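You operate a simulated robot arm through the tools that you are given. There is no shell and no other tool. Be economical: measure what you need, move in short steps, check, and stop when the job is done.

The job below is to be done with a simulated two-armed robot. You get a single attempt, and the scene is never put back.

## Task
Swap the nearly empty reference bottle for bottle R-7 and check that it passes.
Fine: the old bottle goes on top of the wide analyser; push the bottle slide in and press the check key once. Set down upright: bottle, what you pick out.
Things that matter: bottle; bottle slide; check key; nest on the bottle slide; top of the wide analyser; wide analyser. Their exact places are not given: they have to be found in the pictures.

It is judged by the outcome, as a careful person would: the job done as asked, and still so three seconds after it is handed in. It fails if anything else is knocked over, pushed out of place, dropped, spilled or broken.

## Robot
Two 7-joint arms with two-finger grippers on one trunk, hanging from a carriage that runs on a gantry, over the field with the corners [0.267, 2.694], [-1.013, 2.693], [-1.012, -0.007], [0.268, -0.006] (x, y) and turns from -7.034 to 4.957 rad about z. Base frame: it is fixed where the carriage stands at the start and does not move with it; the origin is on the floor, on the carriage's upright axis, x ahead of it, y to its left, z up. Lengths are in m, angles in rad, forces in N, time in s.
The left shoulder is at the start at [0.04, 0.158, 1.331], the right one opposite. With the tool pointing down near the work surface each hand reaches from about 0.1 to 0.42 m from the robot's upright axis, wherever it stands, measured 20 degrees to its own side. Places, roughly: bottle slide [0.6, -0.1, 0.8]; check key [0.5, 0.1, 1]; nest on the bottle slide [0.6, -0.1, 0.8]; top of the wide analyser [0.7, -0.4, 1.2]; wide analyser [0.9, -0.2, 1]. Payload 1.96 kg a hand.
The TCP of each hand is the grasp point between the finger pads, 0.02 m short of the fingertips. In the tool frame z runs along the fingers and y along their closing line. Largest opening 0.072 m; the body of the gripper starts 0.038 m behind the TCP.
Orientation is told as [roll, pitch, yaw] about the base's x, y, z axes, in that order, counted from this pose: with the fingers straight down and closing along the base's y, the tool's x points along the base's -x, its y along +y and its z along -z.

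## Interface
- The arms move only by the tool move_arm. It takes "left_moves", "right_moves" or both (then of equal length, played together; a hand with none holds still); each is a list of rows, each a list of 7 numbers: the shift along the tool's x, y, z in units of 40 mm (1.0 is 40 mm), then the turn, a rotation vector about the tool's x, y, z in units of 5 degrees (1.0 is 5 degrees), then the opening, from 0 (shut) to 1 (fully open). In form: [[x, y, z, ax, ay, az, fingers], ...]. A call has 1 to 20 rows; each row shifts and turns the commanded pose from where the row before left it, along the tool's axes as they then stand. A call with a number of a shift or a turn outside -1 to 1 is refused whole. Each row takes 0.2 s and may step no farther than 0.05 m and 0.15 rad from the row before; otherwise, or with a gripper value out of range, the whole call is refused. Where a pose cannot be reached the arm comes as near as it can. A force on the tool above 40 N (or 10 N above the force at the start of the call, whichever is more), or a blocked arm, ends the call early, and 0.2 s more pass. The fingers move at their own pace (about 0.045 m/s each) and stop on an object; they squeeze with about 34 N. The grip force told is the motor's: it shows also when the fingers shut on nothing. Time passes only in rows, and 0.2 s behind the last, so rows that do not move let the fingers close. It gives the time, the measured TCP pose, the force on the tool (base axes), the opening and the grip force at its end, in the units of the frame above (readings bear some noise), with the torque about the TCP (base axes, N m) and any sound that the robot's microphone picked up.
- Cameras (640 x 400 px; columns grow to the right, rows downward): "scene" is now at [0.22, -0.0412, 1.6935]; the picture's right is [-0.44, -0.90, 0.00], its down [-0.75, 0.37, -0.55] and it looks along [0.49, -0.24, -0.84] (base axes); focal length 214 px, centre (320, 200). "left" rides on the left gripper at [0.071, -0.019, -0.082] in its tool frame; the picture's right is [0.26, 0.97, 0.00], its down [-0.67, 0.18, -0.72] and it looks along [-0.69, 0.19, 0.70] (tool axes); focal length 280 px, centre (320, 200). "right" rides on the right gripper at [0.071, 0.019, -0.082] in its tool frame; the picture's right is [-0.26, 0.97, 0.00], its down [-0.67, -0.18, -0.72] and it looks along [-0.69, -0.19, 0.70] (tool axes); focal length 280 px, centre (320, 200).
- grab_frame(camera): a new picture of that camera. The clock stands still meanwhile.
- slide_trunk(by): slides the trunk up (or, below 0, down) by that many m; the arms and the scene camera ride with it, the base frame stays. It gives what a move gives, with no picture.
- steer(legs): drives the robot by 1 to 6 legs, each [ahead, left, turn to the left] in m, m and rad, along the robot's own axes; the way and the turn of a leg run together, so that a leg with both is an arc; at most 1.5 m and 3.142 rad a leg. The arms and the cameras ride along, it lands a little off, and it stops where it bumps. It keeps to its track: a leg is cut to what the track allows. It gives what a move gives.
- turn_head(pan, tilt): turns the head with the scene camera to pan (to the left, within 1.501 rad either way) and tilt (down, from -0.506 to 1.204), counted from straight ahead of the robot. It gives what a move gives.
- probe_pixels(camera, pixels): for up to 12 pixels [column, row] of the newest picture of that camera ("zoom" is the newest enlarged one), the place [x, y, z] in the base frame of the surface seen there, good to about 0.002 m, but the place of the scene camera against the robot may be out by one fixed shift of up to 0.012 m in any direction. The clock stands still meanwhile.
- inspect(camera, box): a new picture of the part [left, top, right, bottom] of that camera's present view, enlarged. The clock stands still meanwhile.
- close_job(): hands the job in; it is judged then, once.

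Go step by step. Measure first, check grasps and placings, and put right what went wrong. The budget is 80 turns and 78 pictures, counting those below and the enlarged ones. Unless the task says otherwise, let go and move clear before handing in, and close with one line.

The tools are called as a command line: name --argument value ..., lists and objects as JSON in quotes. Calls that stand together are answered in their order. move_arm: Moves the arms, as the interface text tells. Its arguments: {"type":"object","properties":{"left_moves":{"type":"array","items":{"type":"array","items":{"type":"number"}}},"right_moves":{"type":"array","items":{"type":"array","items":{"type":"number"}}}},"required":[]} The other tools are called the same way: slide_trunk (by) slides the trunk up or down; steer (legs) drives the base; turn_head (pan, tilt) turns the head that bears the scene camera; grab_frame (camera) takes a picture; probe_pixels (camera, pixels) gives the place of the surface under pixels of a picture; inspect (camera, box) takes an enlarged picture of a part of a camera's view; close_job () hands the job in.

At the start:

```text
clock: 0.0
left_tool_pos: [0.3637, 0.0581, 1.4924]
left_tool_rot: [0.0, 0.0, 0.0]
left_contact_force: [-0.3, 0.7, 0.3]
left_ft_torque: [0.02, 0.01, -0.01]
left_width: 0.0718
left_grasp_force: 0.1
right_tool_pos: [0.393, -0.263, 1.521]
right_tool_rot: [0.004, -0.015, -0.014]
right_contact_force: [72.3, 83.7, -106.1]
right_ft_torque: [-9.66, -1.77, -7.96]
right_width: 0.0721
right_grasp_force: 0.1
trunk travel left (down, up): [-0.654, 0.186]
robot x, y, heading: [0.0013, 0.0006, 0.001]
head pan, tilt: [-0.459, 0.993]
```

scene: 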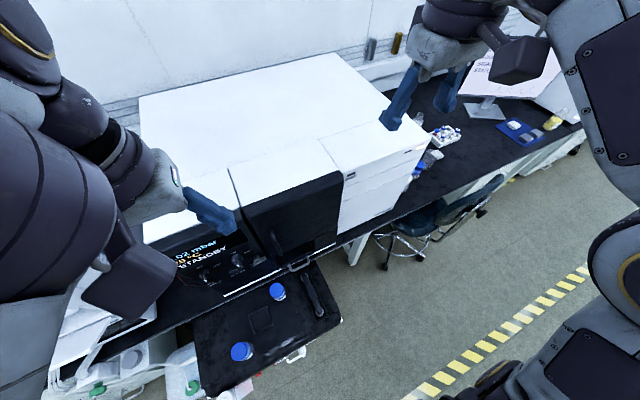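
right: 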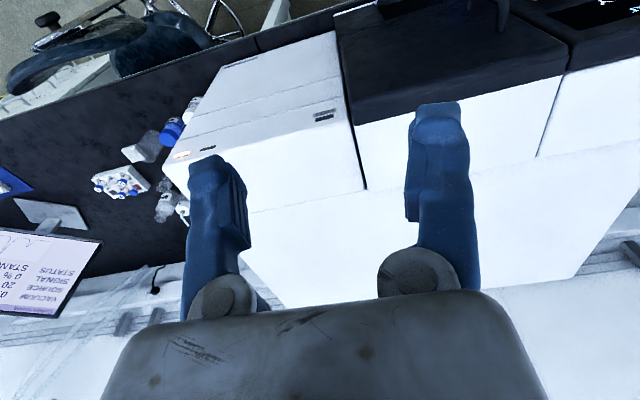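
left: 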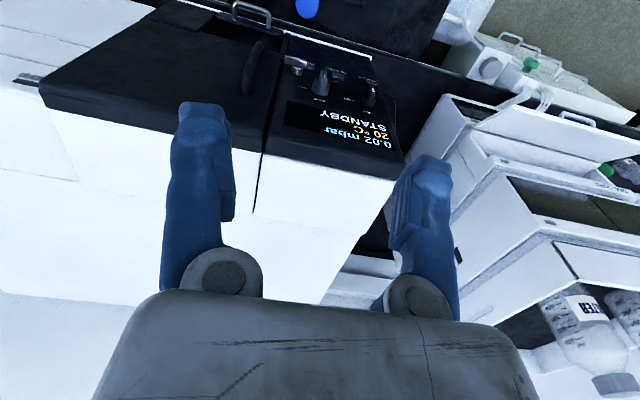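

The scene shows a pulled-out dark tray with two blue-capped bottles (about 277,291 and 241,351) in front of a wide white analyser. The right hand reports a large force at the start. I'll enlarge the tray area and probe it.

inspect --camera "scene" --box '[160, 220, 360, 400]'

probe_pixels --camera "scene" --pixels '[[277, 291], [241, 351], [260, 320], [315, 297], [300, 267], [225, 275], [300, 130], [390, 150], [200, 120], [345, 180], [330, 320], [200, 385]]'

inspect --camera "scene" --box '[370, 0, 640, 160]'

```text
2.22 times, centred on (260, 310) of scene
```

zoom: 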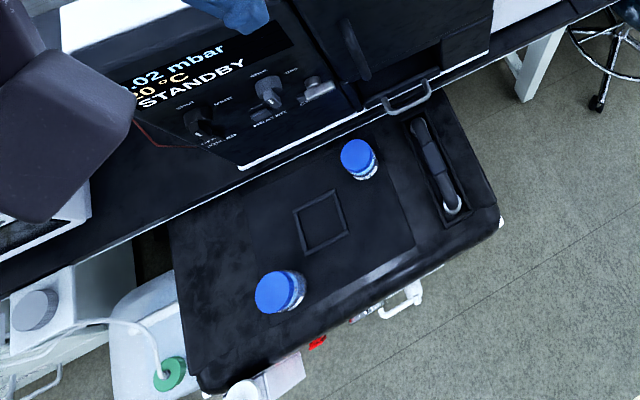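

```text
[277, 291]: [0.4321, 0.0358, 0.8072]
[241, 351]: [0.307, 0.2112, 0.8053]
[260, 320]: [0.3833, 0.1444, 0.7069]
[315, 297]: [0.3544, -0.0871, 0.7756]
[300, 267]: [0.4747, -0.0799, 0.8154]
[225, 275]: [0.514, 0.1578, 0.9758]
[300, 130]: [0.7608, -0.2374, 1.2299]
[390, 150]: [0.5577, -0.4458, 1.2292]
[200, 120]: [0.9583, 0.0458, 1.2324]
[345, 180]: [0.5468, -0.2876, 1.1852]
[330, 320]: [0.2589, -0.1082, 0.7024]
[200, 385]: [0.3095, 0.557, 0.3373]
```

```text
2.37 times, centred on (505, 80) of scene
```

zoom: 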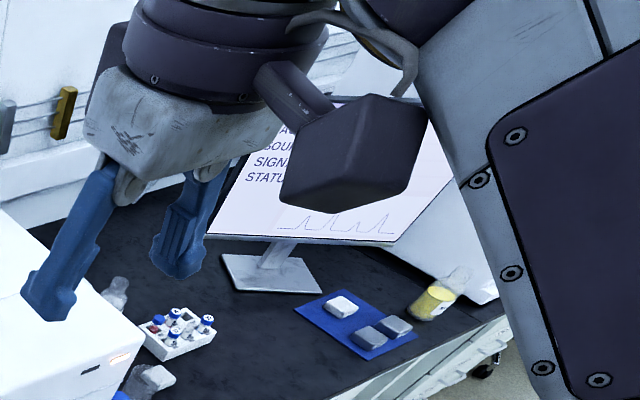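

The two bottles stand on a trolley top (z≈0.71) in front of the analyser, with a small handle at (300,267) that could belong to the bottle slide. I'll back off to look at the front of the analyser.

steer --legs '[[-0.5, 0, 0]]'

turn_head --pan -0.1 --tilt 0.65

grab_frame --camera "scene"

```text
clock: 2.9
left_tool_pos: [-0.1335, 0.0555, 1.4921]
left_tool_rot: [0.0, 0.0, -0.018]
left_contact_force: [0.3, 0.5, 0.5]
left_ft_torque: [0.02, 0.02, -0.01]
left_width: 0.0721
left_grasp_force: 0.2
right_tool_pos: [-0.1093, -0.2641, 1.5216]
right_tool_rot: [0.004, -0.02, -0.037]
right_contact_force: [39.8, 44.9, -57.9]
right_ft_torque: [-5.26, -0.87, -4.41]
right_width: 0.0719
right_grasp_force: 0.1
trunk travel left (down, up): [-0.654, 0.186]
robot x, y, heading: [-0.4941, 0.0062, -0.018]
head pan, tilt: [-0.459, 0.993]
```

```text
clock: 3.8
left_tool_pos: [-0.1337, 0.0561, 1.4913]
left_tool_rot: [0.001, -0.001, -0.019]
left_contact_force: [0.2, -0.3, -0.1]
left_ft_torque: [0.0, 0.02, 0.0]
left_width: 0.0719
left_grasp_force: 0.0
right_tool_pos: [-0.1088, -0.2637, 1.5212]
right_tool_rot: [0.006, -0.02, -0.04]
right_contact_force: [24.0, 27.3, -33.0]
right_ft_torque: [-3.23, -0.42, -2.68]
right_width: 0.072
right_grasp_force: 0.1
trunk travel left (down, up): [-0.654, 0.186]
robot x, y, heading: [-0.4963, 0.0066, -0.022]
head pan, tilt: [-0.099, 0.649]
```

```text
72 pictures are left
```

scene: 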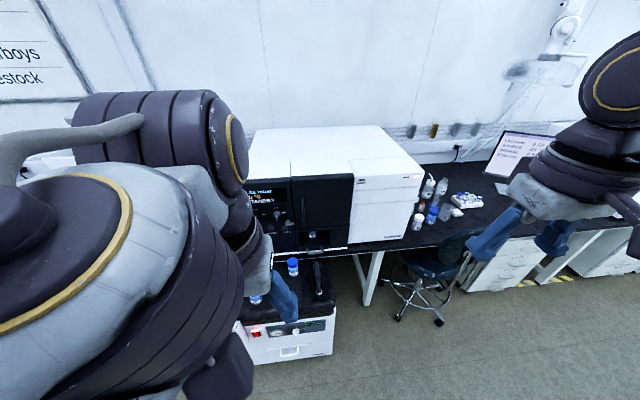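

The analyser front is visible around (300,210), with more bottles to its right around (430,205). I'll enlarge both areas.

inspect --camera "scene" --box '[240, 165, 370, 265]'

inspect --camera "scene" --box '[400, 165, 500, 240]'

inspect --camera "scene" --box '[235, 245, 345, 365]'

```text
4.00 times, centred on (305, 215) of scene
```

zoom: 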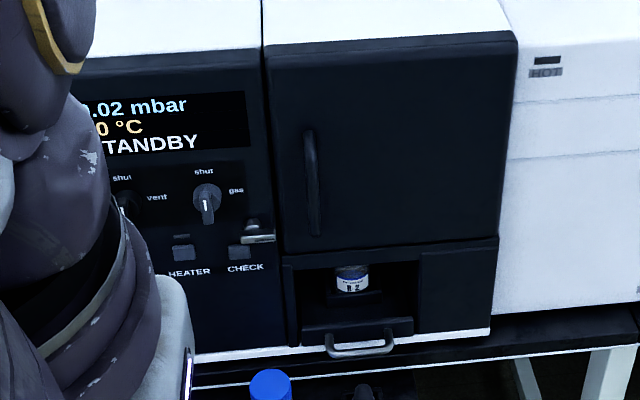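

```text
5.33 times, centred on (450, 202) of scene
```

zoom: 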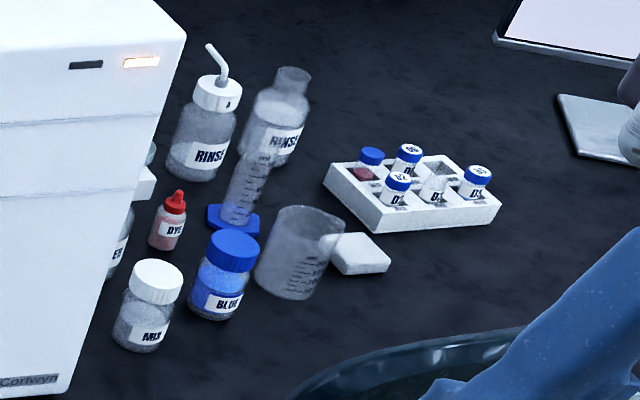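

```text
3.33 times, centred on (290, 305) of scene
```

zoom: 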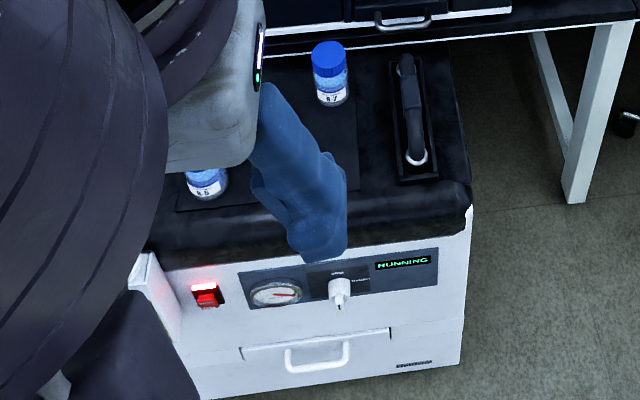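

The slide holds bottle R-2 in a recess with a handle at its foot, and the CHECK key is to the left of it. R-7 looks to be the bottle nearer the analyser. I'll spread the arms and lower the trunk for a clear frontal view.

move_arm --left_moves '[[0, 1, 0, 0, 0, 0, 1], [0, 1, 0, 0, 0, 0, 1], [0, 1, 0, 0, 0, 0, 1], [0, 1, 0, 0, 0, 0, 1], [0, 1, 0, 0, 0, 0, 1], [0, 1, 0, 0, 0, 0, 1]]' --right_moves '[[0, -1, 0, 0, 0, 0, 1], [0, -1, 0, 0, 0, 0, 1], [0, -1, 0, 0, 0, 0, 1], [0, 0, 0, 0, 0, 0, 1], [0, 0, 0, 0, 0, 0, 1], [0, 0, 0, 0, 0, 0, 1]]'

slide_trunk --by -0.35

turn_head --pan -0.05 --tilt 0.45

grab_frame --camera "scene"

```text
clock: 4.0
left_tool_pos: [-0.1331, 0.0606, 1.4921]
left_tool_rot: [0.0, -0.001, -0.021]
left_contact_force: [0.6, -0.4, 0.7]
left_ft_torque: [0.03, 0.01, -0.02]
left_width: 0.0718
left_grasp_force: 0.2
right_tool_pos: [-0.1089, -0.2675, 1.5214]
right_tool_rot: [0.005, -0.022, -0.053]
right_contact_force: [10.4, 7.8, -16.3]
right_ft_torque: [-1.08, -0.14, -0.96]
right_width: 0.072
right_grasp_force: 0.0
trunk travel left (down, up): [-0.654, 0.186]
robot x, y, heading: [-0.4995, 0.008, -0.017]
head pan, tilt: [-0.099, 0.649]
stopped in row 1 (right hand): the force on the tool passed its limit at 92 N (the readings are from after the stop); the commanded pose is now the measured one
```

```text
clock: 5.3
left_tool_pos: [-0.1326, 0.06, 1.3988]
left_tool_rot: [0.001, 0.001, -0.019]
left_contact_force: [0.2, 0.0, 0.6]
left_ft_torque: [-0.02, 0.01, 0.0]
left_width: 0.0718
left_grasp_force: 0.0
right_tool_pos: [-0.1085, -0.2677, 1.4286]
right_tool_rot: [0.006, -0.023, -0.052]
right_contact_force: [9.4, 7.8, -11.7]
right_ft_torque: [-0.93, -0.16, -0.79]
right_width: 0.0721
right_grasp_force: 0.0
trunk travel left (down, up): [-0.561, 0.279]
robot x, y, heading: [-0.4961, 0.0068, -0.021]
head pan, tilt: [-0.099, 0.649]
stopped: the force on the tool passed its limit at 40 N (the readings are from after the stop); the commanded pose is now the measured one
```

```text
clock: 6.1
left_tool_pos: [-0.1331, 0.0597, 1.3995]
left_tool_rot: [0.002, -0.001, -0.021]
left_contact_force: [0.1, 0.1, -0.7]
left_ft_torque: [0.01, -0.04, 0.02]
left_width: 0.0721
left_grasp_force: 0.1
right_tool_pos: [-0.1087, -0.2679, 1.4282]
right_tool_rot: [0.007, -0.023, -0.054]
right_contact_force: [13.1, 15.4, -18.7]
right_ft_torque: [-1.81, -0.2, -1.57]
right_width: 0.0719
right_grasp_force: 0.1
trunk travel left (down, up): [-0.561, 0.279]
robot x, y, heading: [-0.5002, 0.0077, -0.02]
head pan, tilt: [-0.051, 0.45]
```

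```text
68 pictures are left
```

scene: 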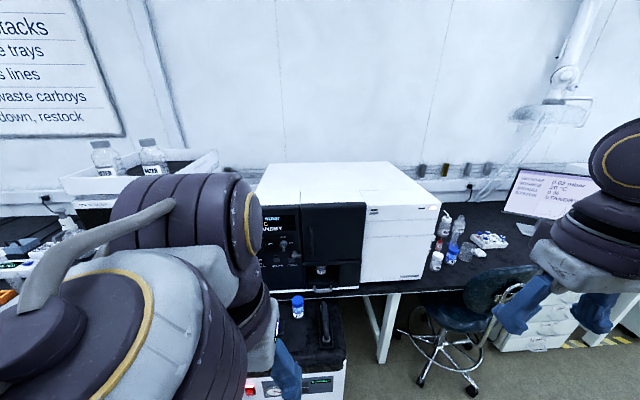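

The right arm still carries a force that travels with the robot, so it is probably folded against itself (TCP above the shoulder). I'll lower the right hand gently to relieve it.

move_arm --right_moves '[[-0.3, 0, 0.3, 0, 0, 0, 1], [-0.3, 0, 0.3, 0, 0, 0, 1], [-0.5, 0, 0.5, 0, 0, 0, 1], [-0.5, 0, 0.5, 0, 0, 0, 1]]'

grab_frame --camera "right"

```text
clock: 7.1
left_tool_pos: [-0.1321, 0.0596, 1.3981]
left_tool_rot: [0.002, 0.001, -0.021]
left_contact_force: [0.1, 0.1, 0.7]
left_ft_torque: [-0.03, 0.02, -0.04]
left_width: 0.072
left_grasp_force: 0.0
right_tool_pos: [-0.0441, -0.2725, 1.3637]
right_tool_rot: [0.005, -0.02, -0.051]
right_contact_force: [-0.5, 0.6, -0.1]
right_ft_torque: [0.0, -0.03, -0.03]
right_width: 0.0721
right_grasp_force: 0.0
trunk travel left (down, up): [-0.561, 0.279]
robot x, y, heading: [-0.499, 0.0057, -0.024]
head pan, tilt: [-0.051, 0.45]
```

```text
67 pictures are left
```

right: 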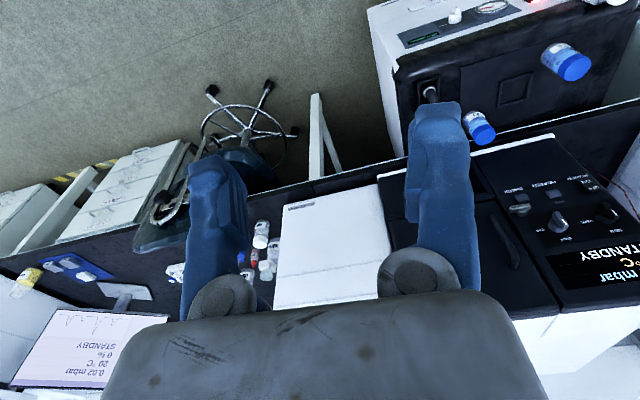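

The right arm is free now. I'll move the left arm aside and lower the trunk.

move_arm --left_moves '[[0, 1, 0.3, 0, 0, 0, 1], [0, 1, 0.3, 0, 0, 0, 1], [0, 1, 0.3, 0, 0, 0, 1], [0, 1, 0.3, 0, 0, 0, 1], [0, 1, 0.3, 0, 0, 0, 1], [0, 1, 0.3, 0, 0, 0, 1]]'

slide_trunk --by -0.25

grab_frame --camera "scene"

```text
clock: 8.5
left_tool_pos: [-0.13, 0.3005, 1.3305]
left_tool_rot: [0.001, 0.0, -0.021]
left_contact_force: [-0.2, 1.1, 0.8]
left_ft_torque: [0.0, 0.0, -0.01]
left_width: 0.072
left_grasp_force: 0.0
right_tool_pos: [-0.0452, -0.2712, 1.3647]
right_tool_rot: [0.005, -0.02, -0.05]
right_contact_force: [0.1, -0.2, -1.2]
right_ft_torque: [-0.03, 0.0, 0.0]
right_width: 0.0719
right_grasp_force: 0.1
trunk travel left (down, up): [-0.561, 0.279]
robot x, y, heading: [-0.4933, 0.0049, -0.02]
head pan, tilt: [-0.051, 0.45]
```

```text
clock: 11.0
left_tool_pos: [-0.1289, 0.2994, 1.0804]
left_tool_rot: [0.003, -0.001, -0.02]
left_contact_force: [0.1, 0.3, 0.1]
left_ft_torque: [0.0, 0.02, 0.0]
left_width: 0.072
left_grasp_force: 0.1
right_tool_pos: [-0.0436, -0.2709, 1.1149]
right_tool_rot: [0.004, -0.021, -0.05]
right_contact_force: [0.4, -0.1, 0.1]
right_ft_torque: [0.0, 0.04, 0.01]
right_width: 0.0721
right_grasp_force: 0.1
trunk travel left (down, up): [-0.311, 0.529]
robot x, y, heading: [-0.497, 0.0078, -0.017]
head pan, tilt: [-0.051, 0.45]
```

```text
66 pictures are left
```

scene: 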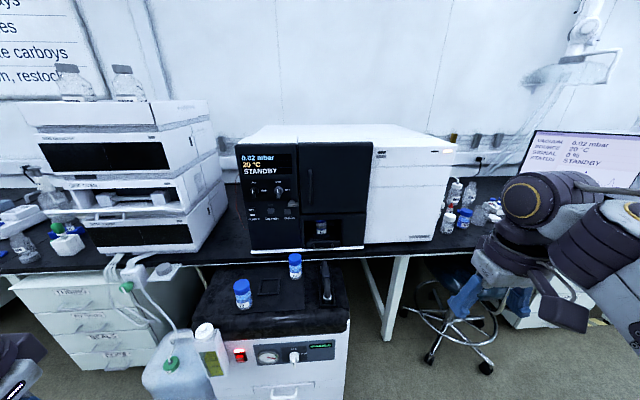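

Clear view now. I'll enlarge the analyser front and the trolley top.

inspect --camera "scene" --box '[230, 135, 390, 255]'

probe_pixels --camera "scene" --pixels '[[320, 225], [320, 232], [319, 248], [288, 213], [240, 288], [240, 302], [294, 258], [294, 274], [326, 268], [326, 285], [266, 286], [330, 137]]'

inspect --camera "scene" --box '[200, 240, 360, 360]'

```text
3.33 times, centred on (310, 195) of scene
```

zoom: 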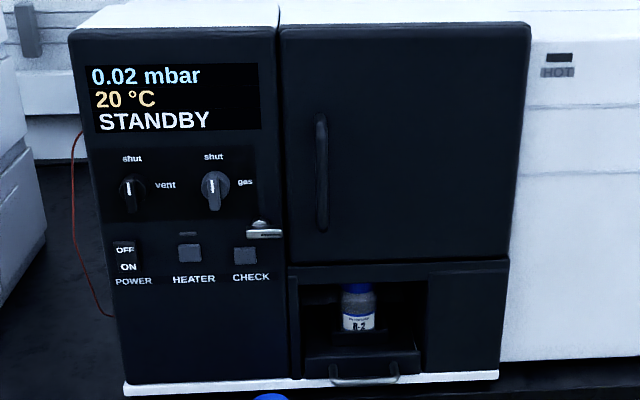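

```text
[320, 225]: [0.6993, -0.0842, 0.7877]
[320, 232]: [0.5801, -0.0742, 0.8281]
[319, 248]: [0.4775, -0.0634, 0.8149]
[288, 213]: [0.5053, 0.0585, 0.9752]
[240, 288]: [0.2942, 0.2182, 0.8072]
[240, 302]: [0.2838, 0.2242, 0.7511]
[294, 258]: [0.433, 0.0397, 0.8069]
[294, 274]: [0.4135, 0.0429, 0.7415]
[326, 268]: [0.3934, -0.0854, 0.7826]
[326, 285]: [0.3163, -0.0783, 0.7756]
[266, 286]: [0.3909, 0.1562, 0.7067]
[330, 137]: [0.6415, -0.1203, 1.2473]
```

```text
3.33 times, centred on (280, 300) of scene
```

zoom: 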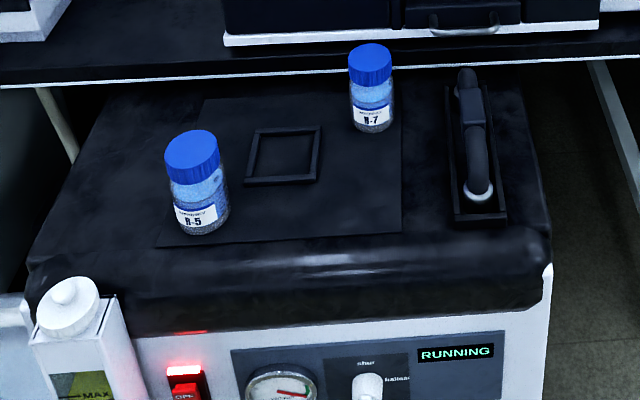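

R-7 is confirmed as the bottle at about (0.42, 0.04) on the trolley. R-2 sits in the slide, whose handle bar is near (0.478,-0.065,0.815). I'll draw the hands in and drive closer.

move_arm --left_moves '[[1, 0, 0, 0, 0, 0, 1], [1, 0, 0, 0, 0, 0, 1], [1, 0, 0, 0, 0, 0, 1], [1, 0, 0, 0, 0, 0, 1], [0, 0, 0, 0, 0, 0, 1]]' --right_moves '[[0.7, 0.7, 0, 0, 0, 0, 1], [0.7, 0.7, 0, 0, 0, 0, 1], [0.7, 0.7, 0, 0, 0, 0, 1], [0.7, 0.7, 0, 0, 0, 0, 1], [0, 0.8, 0, 0, 0, 0, 1]]'

steer --legs '[[0.55, 0, 0.02]]'

turn_head --pan -0.1 --tilt 0.9

grab_frame --camera "scene"

grab_frame --camera "right"

```text
clock: 12.2
left_tool_pos: [-0.257, 0.3179, 1.1128]
left_tool_rot: [-0.037, 0.003, -0.01]
left_contact_force: [0.0, 0.0, 0.8]
left_ft_torque: [0.02, 0.0, -0.01]
left_width: 0.0717
left_grasp_force: 0.0
left hand out of reach, approached as far as the arm can: row 1, 2, 3, 4
right_tool_pos: [-0.1439, -0.1243, 1.1118]
right_tool_rot: [0.009, -0.022, -0.052]
right_contact_force: [-0.2, 0.0, 0.4]
right_ft_torque: [-0.06, 0.0, -0.04]
right_width: 0.0721
right_grasp_force: 0.1
right hand out of reach, approached as far as the arm can: row 3
trunk travel left (down, up): [-0.311, 0.529]
robot x, y, heading: [-0.4991, 0.0077, -0.021]
head pan, tilt: [-0.051, 0.45]
```

```text
clock: 15.4
left_tool_pos: [0.2878, 0.3185, 1.1143]
left_tool_rot: [-0.034, 0.0, 0.009]
left_contact_force: [0.1, -0.2, 0.1]
left_ft_torque: [0.03, -0.01, 0.02]
left_width: 0.0722
left_grasp_force: 0.0
right_tool_pos: [0.4141, -0.1192, 1.1116]
right_tool_rot: [0.006, -0.021, -0.029]
right_contact_force: [0.1, 0.0, 0.0]
right_ft_torque: [0.01, 0.0, 0.02]
right_width: 0.0721
right_grasp_force: 0.0
trunk travel left (down, up): [-0.311, 0.529]
robot x, y, heading: [0.0559, 0.0022, 0.003]
head pan, tilt: [-0.051, 0.45]
```

```text
clock: 16.3
left_tool_pos: [0.2869, 0.3194, 1.113]
left_tool_rot: [-0.042, 0.0, 0.012]
left_contact_force: [0.5, -0.2, 0.2]
left_ft_torque: [-0.03, 0.0, 0.01]
left_width: 0.0719
left_grasp_force: 0.1
right_tool_pos: [0.4128, -0.1196, 1.1125]
right_tool_rot: [0.007, -0.021, -0.028]
right_contact_force: [0.9, -0.4, 0.0]
right_ft_torque: [-0.02, 0.0, 0.03]
right_width: 0.0722
right_grasp_force: 0.0
trunk travel left (down, up): [-0.311, 0.529]
robot x, y, heading: [0.0554, 0.0006, -0.003]
head pan, tilt: [-0.099, 0.901]
```

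```text
63 pictures are left
```

scene: 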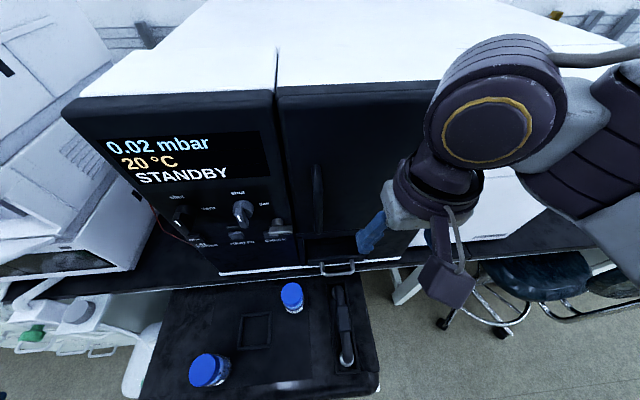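

```text
62 pictures are left
```

right: 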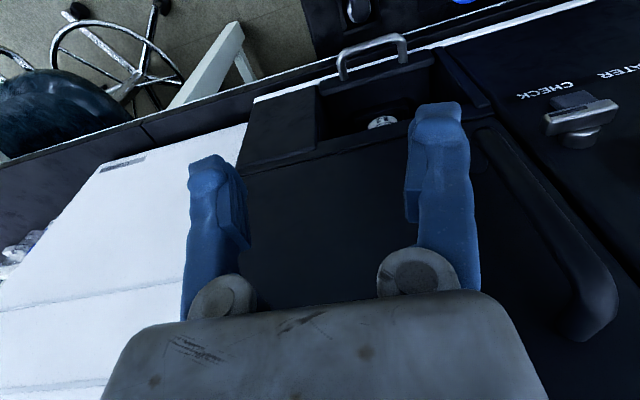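

I can see the handle bar in the right camera at (340–405, 35–80), and a metal lever near CHECK at (580,115). I'll probe these and take a close look at the lever.

probe_pixels --camera "right" --pixels '[[342, 65], [372, 46], [403, 45], [345, 78], [407, 62], [380, 80], [380, 125], [440, 60], [580, 115], [575, 95], [320, 110], [285, 130]]'

inspect --camera "scene" --box '[150, 180, 380, 300]'

inspect --camera "right" --box '[460, 20, 640, 160]'

inspect --camera "right" --box '[290, 0, 490, 150]'

```text
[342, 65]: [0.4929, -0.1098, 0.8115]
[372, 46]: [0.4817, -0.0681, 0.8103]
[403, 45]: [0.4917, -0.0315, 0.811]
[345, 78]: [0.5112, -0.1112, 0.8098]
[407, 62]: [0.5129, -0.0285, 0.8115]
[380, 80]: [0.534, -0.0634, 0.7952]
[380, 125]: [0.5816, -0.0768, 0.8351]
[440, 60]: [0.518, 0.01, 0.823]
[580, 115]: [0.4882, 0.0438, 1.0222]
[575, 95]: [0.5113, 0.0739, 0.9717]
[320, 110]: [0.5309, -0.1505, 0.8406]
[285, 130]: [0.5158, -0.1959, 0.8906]
```

```text
2.78 times, centred on (265, 240) of scene
```

zoom: 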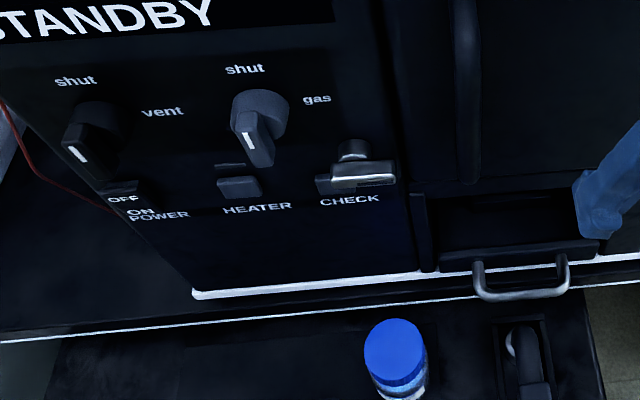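

```text
2.86 times, centred on (550, 90) of right
```

zoom: 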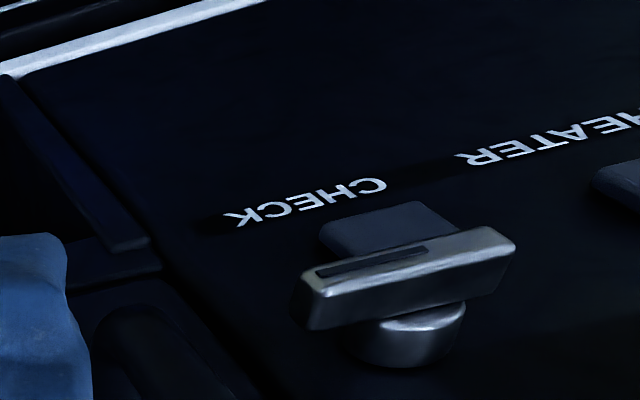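

```text
2.67 times, centred on (390, 75) of right
```

zoom: 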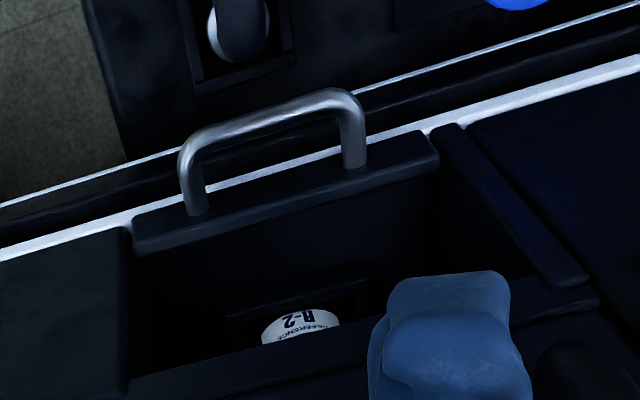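

The bar is at about x 0.482–0.492, y −0.11…−0.03, z≈0.81, with roughly 2 cm clear behind it. I'll yaw the right hand 90° to close along x, then tilt it so the fingers lean forward.

move_arm --right_moves '[[0.3, 0, 0, 0, 0, -1, 0.45], [0.3, 0, 0, 0, 0, -1, 0.45], [0, 0, 0, 0, 0, -1, 0.45], [0, 0, 0, 0, 0, -1, 0.45], [0, 0, 0, 0, 0, -1, 0.45], [0, 0, 0, 0, 0, -1, 0.45], [0, 0, 0, 0, 0, -1, 0.45], [0, 0, 0, 0, 0, -1, 0.45], [0, 0, 0, 0, 0, -1, 0.45], [0, 0, 0, 0, 0, -1, 0.45], [0, 0, 0, 0, 0, -1, 0.45], [0, 0, 0, 0, 0, -1, 0.45], [0, 0, 0, 0, 0, -1, 0.45], [0, 0, 0, 0, 0, -1, 0.45], [0, 0, 0, 0, 0, -1, 0.45], [0, 0, 0, 0, 0, -1, 0.45], [0, 0, 0, 0, 0, -1, 0.45], [0, 0, 0, 0, 0, -1, 0.45]]'

move_arm --right_moves '[[0, 0, 0, 1, 0, 0, 0.45], [0, 0, 0, 1, 0, 0, 0.45], [0, 0, 0, 1, 0, 0, 0.45], [0, 0, 0, 1, 0, 0, 0.45], [0, 0, 0, 1, 0, 0, 0.45], [0, 0, 0, 1, 0, 0, 0.45]]'

grab_frame --camera "right"

grab_frame --camera "scene"

```text
clock: 20.1
left_tool_pos: [0.2868, 0.3193, 1.1127]
left_tool_rot: [-0.043, 0.0, 0.012]
left_contact_force: [-0.4, -0.2, -0.4]
left_ft_torque: [0.02, 0.0, -0.01]
left_width: 0.0723
left_grasp_force: 0.0
right_tool_pos: [0.3902, -0.1197, 1.1119]
right_tool_rot: [-0.021, -0.006, 1.544]
right_contact_force: [-0.4, 0.0, 0.6]
right_ft_torque: [0.01, -0.02, -0.01]
right_width: 0.0324
right_grasp_force: 0.0
trunk travel left (down, up): [-0.311, 0.529]
robot x, y, heading: [0.0575, -0.0005, 0.003]
head pan, tilt: [-0.099, 0.901]
```

```text
clock: 21.5
left_tool_pos: [0.288, 0.3194, 1.1137]
left_tool_rot: [-0.044, -0.001, 0.012]
left_contact_force: [0.5, 0.1, -0.3]
left_ft_torque: [-0.01, 0.02, -0.03]
left_width: 0.0719
left_grasp_force: 0.0
right_tool_pos: [0.4636, -0.114, 1.1655]
right_tool_rot: [-0.55, -0.046, 1.542]
right_contact_force: [-0.3, 0.9, -0.8]
right_ft_torque: [-0.01, 0.01, 0.01]
right_width: 0.0323
right_grasp_force: 0.2
right hand out of reach, approached as far as the arm can: row 2, 3, 4, 5, 6
trunk travel left (down, up): [-0.311, 0.529]
robot x, y, heading: [0.0568, 0.0007, 0.001]
head pan, tilt: [-0.099, 0.901]
```

```text
58 pictures are left
```

right: 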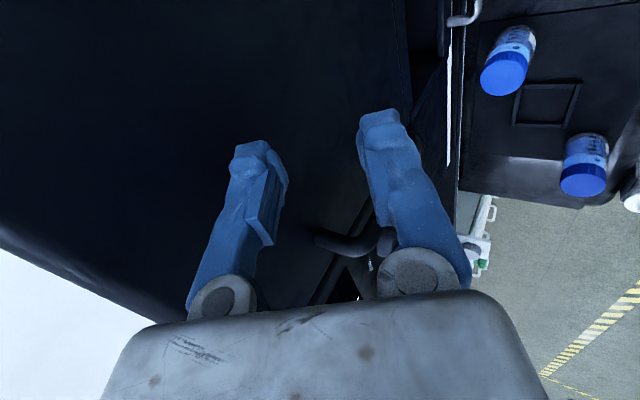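

```text
57 pictures are left
```

scene: 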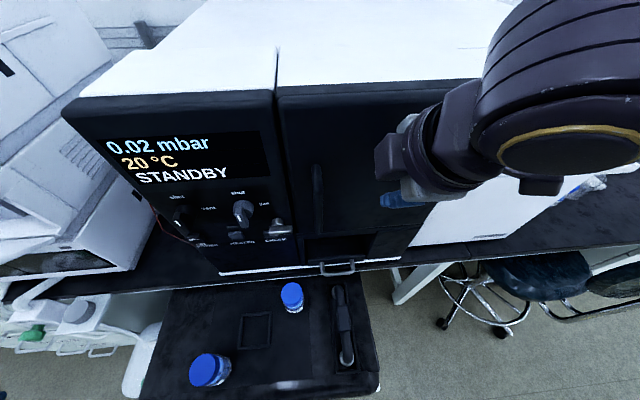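

The tilt at this height is near the arm's limit. I'll bring the hand straight down and slightly back, then check where it stands.

move_arm --right_moves '[[0, 0.87, -0.5, 0, 0, 0, 0.45], [0, 0.5, 0.85, 0, 0, 0, 0.45], [0, 0.5, 0.85, 0, 0, 0, 0.45], [0, 0.5, 0.85, 0, 0, 0, 0.45]]'

```text
clock: 22.2
left_tool_pos: [0.2844, 0.321, 1.1129]
left_tool_rot: [-0.048, 0.004, 0.012]
left_contact_force: [1.5, -0.2, -0.4]
left_ft_torque: [-0.03, 0.02, 0.0]
left_width: 0.072
left_grasp_force: 0.1
right_tool_pos: [0.4864, -0.1246, 1.141]
right_tool_rot: [-0.532, -0.055, 1.526]
right_contact_force: [-25.2, 2.1, -1.8]
right_ft_torque: [-0.03, 0.05, 0.19]
right_width: 0.0176
right_grasp_force: 0.1
right hand out of reach, approached as far as the arm can: row 1, 2, 3
trunk travel left (down, up): [-0.311, 0.529]
robot x, y, heading: [0.0575, 0.0016, 0.003]
head pan, tilt: [-0.099, 0.901]
stopped in row 3 (right hand): the force on the tool passed its limit at 46 N (the readings are from after the stop); the commanded pose is now the measured one
```

The fingers pressed the door because the arm can't fold closer than this. I'll back the base up 0.12 m.

steer --legs '[[-0.12, 0, 0]]'

move_arm --right_moves '[[0, 0.5, 0.85, 0, 0, 0, 0.45], [0, 0.5, 0.85, 0, 0, 0, 0.45], [0, 0.5, 0.85, 0, 0, 0, 0.45]]'

grab_frame --camera "scene"

```text
clock: 23.5
left_tool_pos: [0.1677, 0.3203, 1.1108]
left_tool_rot: [-0.046, 0.0, 0.013]
left_contact_force: [0.0, 0.2, 0.0]
left_ft_torque: [0.0, -0.03, -0.02]
left_width: 0.0719
left_grasp_force: 0.1
right_tool_pos: [0.3702, -0.1245, 1.1413]
right_tool_rot: [-0.533, -0.056, 1.527]
right_contact_force: [-0.6, -0.2, 0.1]
right_ft_torque: [0.02, -0.01, 0.01]
right_width: 0.0323
right_grasp_force: 0.0
trunk travel left (down, up): [-0.311, 0.529]
robot x, y, heading: [-0.0681, 0.0028, 0.008]
head pan, tilt: [-0.099, 0.901]
```

```text
clock: 24.3
left_tool_pos: [0.1673, 0.3194, 1.1127]
left_tool_rot: [-0.047, -0.002, 0.013]
left_contact_force: [-0.5, 0.2, 0.1]
left_ft_torque: [-0.02, 0.03, -0.01]
left_width: 0.0721
left_grasp_force: 0.1
right_tool_pos: [0.4005, -0.1325, 1.0387]
right_tool_rot: [-0.527, -0.106, 1.51]
right_contact_force: [0.3, -0.2, 0.2]
right_ft_torque: [-0.02, -0.03, 0.0]
right_width: 0.0325
right_grasp_force: 0.1
right hand out of reach, approached as far as the arm can: row 1, 2, 3
trunk travel left (down, up): [-0.311, 0.529]
robot x, y, heading: [-0.0655, -0.0008, 0.003]
head pan, tilt: [-0.099, 0.901]
```

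```text
56 pictures are left
```

scene: 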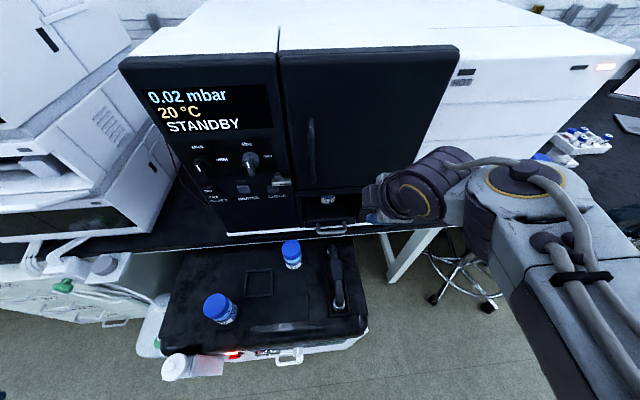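

The hand is about level with the shoulder, which makes the posture awkward. I'll raise the trunk 0.25 m and lower the arm relative to it.

slide_trunk --by 0.25

move_arm --right_moves '[[0, 0.9, 0.2, 0, 0, 0, 0.45], [0, 0.9, 0.2, 0, 0, 0, 0.45], [0, 0.5, 0.85, 0, 0, 0, 0.45], [0, 0.5, 0.85, 0, 0, 0, 0.45], [0, 0.5, 0.85, 0, 0, 0, 0.45], [0, 0.5, 0.85, 0, 0, 0, 0.45]]'

```text
clock: 26.9
left_tool_pos: [0.1681, 0.3205, 1.3626]
left_tool_rot: [-0.048, -0.001, 0.016]
left_contact_force: [0.3, -0.1, 0.4]
left_ft_torque: [0.02, 0.01, 0.01]
left_width: 0.072
left_grasp_force: 0.1
right_tool_pos: [0.4005, -0.1295, 1.2896]
right_tool_rot: [-0.529, -0.105, 1.515]
right_contact_force: [0.3, -0.5, -1.1]
right_ft_torque: [0.01, 0.02, -0.03]
right_width: 0.0323
right_grasp_force: 0.0
trunk travel left (down, up): [-0.561, 0.279]
robot x, y, heading: [-0.0615, 0.002, 0.003]
head pan, tilt: [-0.099, 0.901]
```

```text
clock: 28.3
left_tool_pos: [0.1678, 0.3191, 1.3618]
left_tool_rot: [-0.046, 0.001, 0.013]
left_contact_force: [1.2, 0.4, -0.8]
left_ft_torque: [-0.01, -0.04, 0.0]
left_width: 0.0723
left_grasp_force: 0.2
right_tool_pos: [0.389, -0.1187, 1.0767]
right_tool_rot: [-0.529, -0.107, 1.495]
right_contact_force: [0.4, 0.1, 0.2]
right_ft_torque: [-0.05, 0.0, 0.0]
right_width: 0.0325
right_grasp_force: 0.0
right hand out of reach, approached as far as the arm can: row 1, 2
trunk travel left (down, up): [-0.561, 0.279]
robot x, y, heading: [-0.0658, 0.0026, 0.002]
head pan, tilt: [-0.099, 0.901]
```

That posture works. I'll correct the small side tilt and descend to just above the handle.

move_arm --right_moves '[[-0.2, 0.2, 0.85, 0, 0.6, -0.45, 0.45], [-0.2, 0.2, 0.85, 0, 0.6, -0.45, 0.45], [-0.2, 0.2, 0.85, 0, 0, 0, 0.45], [-0.2, 0.2, 0.85, 0, 0, 0, 0.45], [-0.2, 0.2, 0.85, 0, 0, 0, 0.45], [-0.2, 0.2, 0.85, 0, 0, 0, 0.45]]'

grab_frame --camera "right"

grab_frame --camera "scene"

```text
clock: 29.7
left_tool_pos: [0.1672, 0.3196, 1.3621]
left_tool_rot: [-0.048, 0.001, 0.014]
left_contact_force: [0.2, -1.1, 0.2]
left_ft_torque: [-0.01, -0.02, -0.02]
left_width: 0.0719
left_grasp_force: 0.1
right_tool_pos: [0.4499, -0.078, 0.867]
right_tool_rot: [-0.532, 0.073, 1.542]
right_contact_force: [-0.3, 0.9, -0.5]
right_ft_torque: [0.02, 0.0, -0.01]
right_width: 0.0323
right_grasp_force: 0.2
trunk travel left (down, up): [-0.561, 0.279]
robot x, y, heading: [-0.0655, 0.0011, 0.006]
head pan, tilt: [-0.099, 0.901]
```

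```text
55 pictures are left
```

right: 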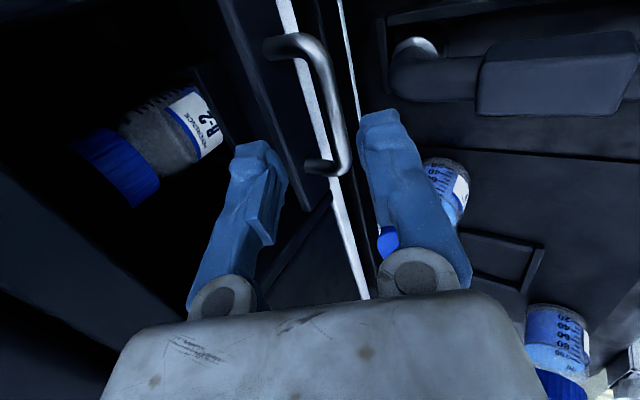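

```text
54 pictures are left
```

scene: 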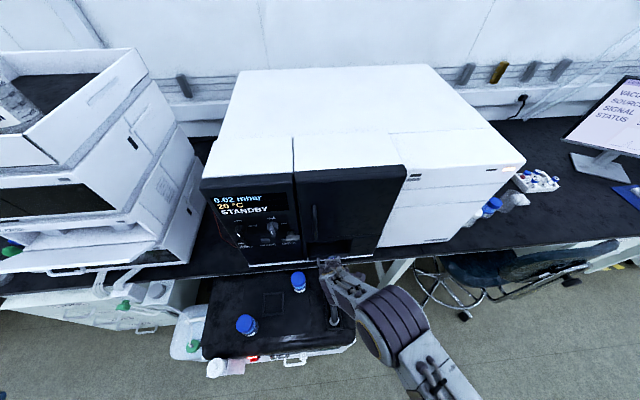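

The handle bar (340,120) lies between the fingers' planes and R-2 is clearly visible. I'll measure the bar, plate and R-2.

probe_pixels --camera "right" --pixels '[[300, 40], [328, 80], [342, 130], [335, 165], [345, 120], [275, 45], [312, 165], [270, 100], [290, 150], [200, 130], [130, 165], [160, 120]]'

```text
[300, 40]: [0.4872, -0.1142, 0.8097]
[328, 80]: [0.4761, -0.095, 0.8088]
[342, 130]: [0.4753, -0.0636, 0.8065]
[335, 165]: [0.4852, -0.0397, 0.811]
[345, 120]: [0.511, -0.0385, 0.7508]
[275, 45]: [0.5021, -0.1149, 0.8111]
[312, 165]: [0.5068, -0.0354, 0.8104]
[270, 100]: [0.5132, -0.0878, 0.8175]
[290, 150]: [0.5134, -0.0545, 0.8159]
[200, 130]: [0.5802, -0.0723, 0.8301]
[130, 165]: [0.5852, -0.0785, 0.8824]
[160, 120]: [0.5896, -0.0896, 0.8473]
```

The bar centre is about (0.479,−0.075,0.805) and the plate face is at x≈0.511. I'll advance along the finger axis onto the bar with a narrower opening, then close.

move_arm --right_moves '[[-0.04, 0.08, 0.55, 0, -0.4, 0, 0.36], [-0.04, 0.08, 0.55, 0, -0.4, 0, 0.36], [0, 0.05, 0.55, 0, 0, 0, 0.36], [0, 0, 0, 0, 0, 0, 0.36]]'

grab_frame --camera "right"

```text
clock: 30.7
left_tool_pos: [0.1686, 0.3194, 1.3624]
left_tool_rot: [-0.047, -0.001, 0.014]
left_contact_force: [-0.9, 0.9, -0.7]
left_ft_torque: [-0.01, -0.02, 0.01]
left_width: 0.0721
left_grasp_force: 0.1
right_tool_pos: [0.4759, -0.0762, 0.8056]
right_tool_rot: [-0.531, 0.014, 1.577]
right_contact_force: [-0.5, -0.1, -0.2]
right_ft_torque: [0.03, -0.02, 0.01]
right_width: 0.0259
right_grasp_force: 0.0
trunk travel left (down, up): [-0.561, 0.279]
robot x, y, heading: [-0.06, -0.0004, 0.009]
head pan, tilt: [-0.099, 0.901]
```

```text
53 pictures are left
```

right: 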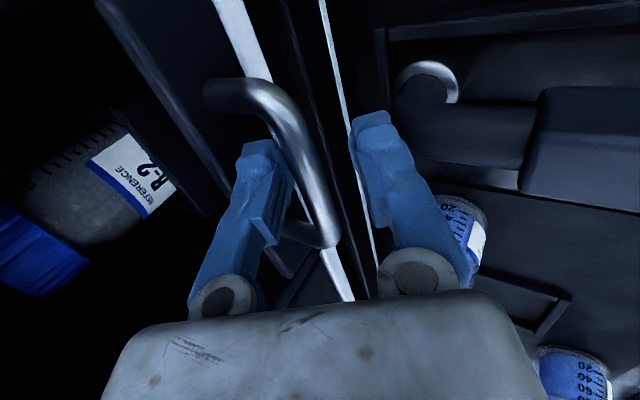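

The bar passes between the fingertips and there is no contact force. I'll close and check the grip.

move_arm --right_moves '[[0, 0, 0, 0, 0, 0, 0], [0, 0, 0, 0, 0, 0, 0], [0, 0, 0, 0, 0, 0, 0]]'

grab_frame --camera "right"

```text
clock: 31.5
left_tool_pos: [0.1687, 0.3193, 1.3623]
left_tool_rot: [-0.048, 0.001, 0.015]
left_contact_force: [-0.2, 0.5, 0.7]
left_ft_torque: [0.03, 0.02, 0.05]
left_width: 0.0721
left_grasp_force: 0.1
right_tool_pos: [0.4761, -0.0766, 0.8065]
right_tool_rot: [-0.533, 0.013, 1.576]
right_contact_force: [2.0, 0.0, 3.6]
right_ft_torque: [-0.01, -0.01, 0.06]
right_width: 0.0059
right_grasp_force: 33.4
trunk travel left (down, up): [-0.561, 0.279]
robot x, y, heading: [-0.0641, 0.0003, 0.004]
head pan, tilt: [-0.099, 0.901]
```

```text
52 pictures are left
```

right: 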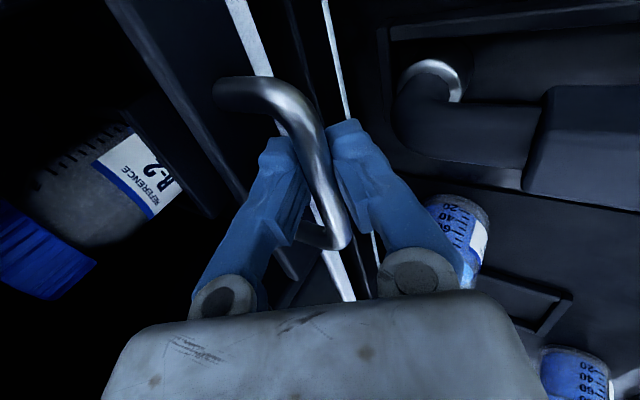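

The bar is gripped. I'll pull gently straight back to test whether the slide moves freely.

move_arm --right_moves '[[0, 0.11, -0.063, 0, 0, 0, 0], [0, 0.11, -0.063, 0, 0, 0, 0], [0, 0.11, -0.063, 0, 0, 0, 0], [0, 0.11, -0.063, 0, 0, 0, 0]]'

inspect --camera "right" --box '[0, 0, 400, 250]'

```text
clock: 32.5
left_tool_pos: [0.1681, 0.3193, 1.3613]
left_tool_rot: [-0.047, 0.0, 0.014]
left_contact_force: [0.0, 0.6, 0.1]
left_ft_torque: [-0.02, -0.02, 0.02]
left_width: 0.072
left_grasp_force: 0.0
right_tool_pos: [0.4596, -0.0762, 0.8057]
right_tool_rot: [-0.53, 0.013, 1.576]
right_contact_force: [1.1, 0.5, 6.8]
right_ft_torque: [0.26, 0.0, 0.23]
right_width: 0.006
right_grasp_force: 33.0
trunk travel left (down, up): [-0.561, 0.279]
robot x, y, heading: [-0.0612, 0.0018, 0.008]
head pan, tilt: [-0.099, 0.901]
```

```text
1.60 times, centred on (200, 125) of right
```

zoom: 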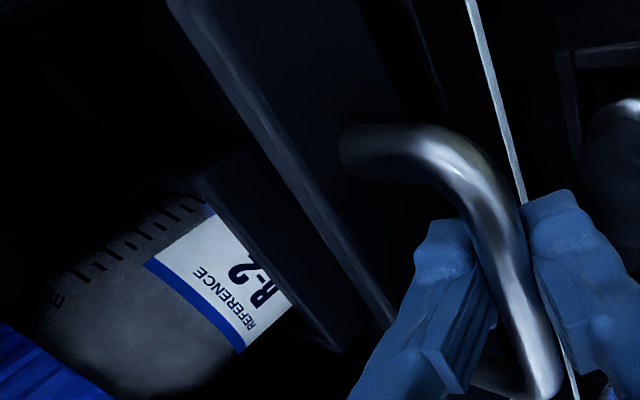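

The slide moves freely. Before pulling further, I'll check the height of the trolley's handle, which lies under the pull path.

grab_frame --camera "right"

probe_pixels --camera "right" --pixels '[[460, 75], [430, 120], [480, 130], [540, 130], [600, 100], [540, 170], [620, 140], [600, 180], [470, 160], [620, 200], [520, 90], [450, 205]]'

```text
50 pictures are left
```

right: 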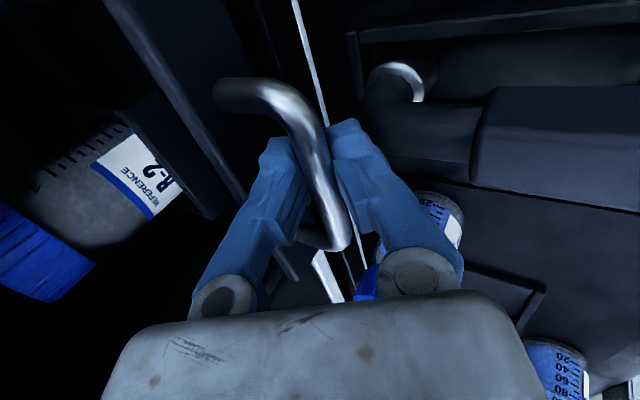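

```text
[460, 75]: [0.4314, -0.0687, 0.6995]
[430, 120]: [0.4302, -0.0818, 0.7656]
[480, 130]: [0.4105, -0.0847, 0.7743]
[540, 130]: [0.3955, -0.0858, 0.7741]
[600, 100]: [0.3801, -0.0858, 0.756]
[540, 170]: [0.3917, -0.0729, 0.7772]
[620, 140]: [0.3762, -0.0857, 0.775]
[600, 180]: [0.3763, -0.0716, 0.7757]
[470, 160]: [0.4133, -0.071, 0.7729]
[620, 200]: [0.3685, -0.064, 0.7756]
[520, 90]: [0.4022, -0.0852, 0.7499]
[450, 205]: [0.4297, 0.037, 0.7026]
```

The trolley handle tops out at 0.777 and my fingertips are at about 0.782. I'll regrip 5 mm higher on the bar for margin and then pull.

move_arm --right_moves '[[0, 0, 0, 0, 0, 0, 0.36], [0, 0, 0, 0, 0, 0, 0.36], [0, 0, -0.14, 0, 0, 0, 0.36], [0, 0, 0, 0, 0, 0, 0], [0, 0, 0, 0, 0, 0, 0], [0, 0, 0, 0, 0, 0, 0], [0, 0.3, -0.175, 0, 0, 0, 0], [0, 0.3, -0.175, 0, 0, 0, 0], [0, 0.3, -0.175, 0, 0, 0, 0], [0, 0.3, -0.175, 0, 0, 0, 0], [0, 0.3, -0.175, 0, 0, 0, 0]]'

grab_frame --camera "right"

```text
clock: 35.0
left_tool_pos: [0.1673, 0.3211, 1.3624]
left_tool_rot: [-0.047, 0.001, 0.013]
left_contact_force: [-0.5, 0.7, -0.1]
left_ft_torque: [-0.01, 0.01, -0.04]
left_width: 0.0723
left_grasp_force: 0.0
right_tool_pos: [0.382, -0.0757, 0.8071]
right_tool_rot: [-0.52, 0.012, 1.575]
right_contact_force: [1.6, 0.2, -17.9]
right_ft_torque: [0.12, 0.08, 0.17]
right_width: 0.0059
right_grasp_force: 33.4
trunk travel left (down, up): [-0.561, 0.279]
robot x, y, heading: [-0.0593, 0.0002, 0.001]
head pan, tilt: [-0.099, 0.901]
stopped in row 11 (right hand): the force on the tool passed its limit at 41 N (the readings are from after the stop); the commanded pose is now the measured one
```

```text
49 pictures are left
```

right: 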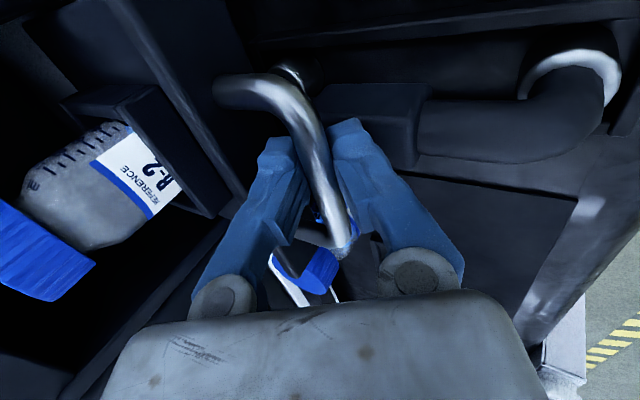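

The slide is out about 9 cm and the call stopped at 41 N, with a vertical component. I'll release to relax, regrip, and pull a little more to see whether this is the end stop.

move_arm --right_moves '[[0, 0, 0, 0, 0, 0, 0.36], [0, 0, 0, 0, 0, 0, 0.36], [0, 0, 0, 0, 0, 0, 0], [0, 0, 0, 0, 0, 0, 0], [0, 0, 0, 0, 0, 0, 0]]'

move_arm --right_moves '[[0, 0.11, -0.063, 0, 0, 0, 0], [0, 0.11, -0.063, 0, 0, 0, 0], [0, 0.11, -0.063, 0, 0, 0, 0]]'

grab_frame --camera "scene"

```text
clock: 36.2
left_tool_pos: [0.168, 0.3198, 1.3618]
left_tool_rot: [-0.048, 0.002, 0.013]
left_contact_force: [0.4, -0.1, -1.1]
left_ft_torque: [-0.03, 0.0, 0.02]
left_width: 0.072
left_grasp_force: 0.0
right_tool_pos: [0.3825, -0.0765, 0.807]
right_tool_rot: [-0.524, 0.014, 1.576]
right_contact_force: [0.7, -0.6, -17.9]
right_ft_torque: [0.01, 0.06, 0.11]
right_width: 0.0058
right_grasp_force: 33.7
trunk travel left (down, up): [-0.561, 0.279]
robot x, y, heading: [-0.0632, 0.0001, 0.006]
head pan, tilt: [-0.099, 0.901]
```

```text
clock: 37.0
left_tool_pos: [0.167, 0.3198, 1.3607]
left_tool_rot: [-0.048, 0.001, 0.013]
left_contact_force: [0.8, -0.2, 0.2]
left_ft_torque: [-0.04, -0.01, -0.01]
left_width: 0.0718
left_grasp_force: 0.0
right_tool_pos: [0.3662, -0.077, 0.8074]
right_tool_rot: [-0.525, 0.012, 1.577]
right_contact_force: [0.7, -1.5, -26.8]
right_ft_torque: [0.32, 0.09, 0.33]
right_width: 0.006
right_grasp_force: 33.9
trunk travel left (down, up): [-0.561, 0.279]
robot x, y, heading: [-0.0634, 0.0006, 0.009]
head pan, tilt: [-0.099, 0.901]
```

```text
48 pictures are left
```

scene: 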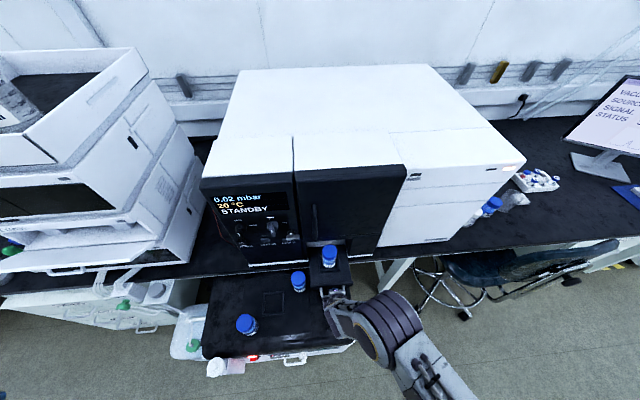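

The slide is still moving freely outwards and R-2 is now outside at (330,257). I'll ease the vertical strain and pull 3 cm more.

move_arm --right_moves '[[0, 0.05, 0.09, 0, 0, 0, 0], [0, 0.2, -0.12, 0, 0, 0, 0], [0, 0.2, -0.12, 0, 0, 0, 0], [0, 0.2, -0.12, 0, 0, 0, 0]]'

inspect --camera "scene" --box '[270, 220, 390, 300]'

```text
clock: 38.0
left_tool_pos: [0.1684, 0.3202, 1.3626]
left_tool_rot: [-0.046, 0.001, 0.015]
left_contact_force: [-0.6, -0.3, -0.1]
left_ft_torque: [-0.01, -0.01, -0.03]
left_width: 0.0721
left_grasp_force: 0.0
right_tool_pos: [0.3415, -0.076, 0.8053]
right_tool_rot: [-0.529, 0.01, 1.576]
right_contact_force: [0.2, 6.1, 8.0]
right_ft_torque: [-0.06, -0.01, 0.04]
right_width: 0.0061
right_grasp_force: 32.1
trunk travel left (down, up): [-0.561, 0.279]
robot x, y, heading: [-0.0639, 0.0022, 0.005]
head pan, tilt: [-0.099, 0.901]
```

```text
5.00 times, centred on (330, 260) of scene
```

zoom: 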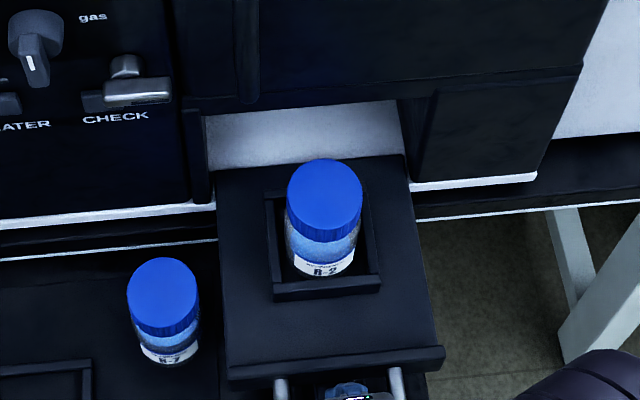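

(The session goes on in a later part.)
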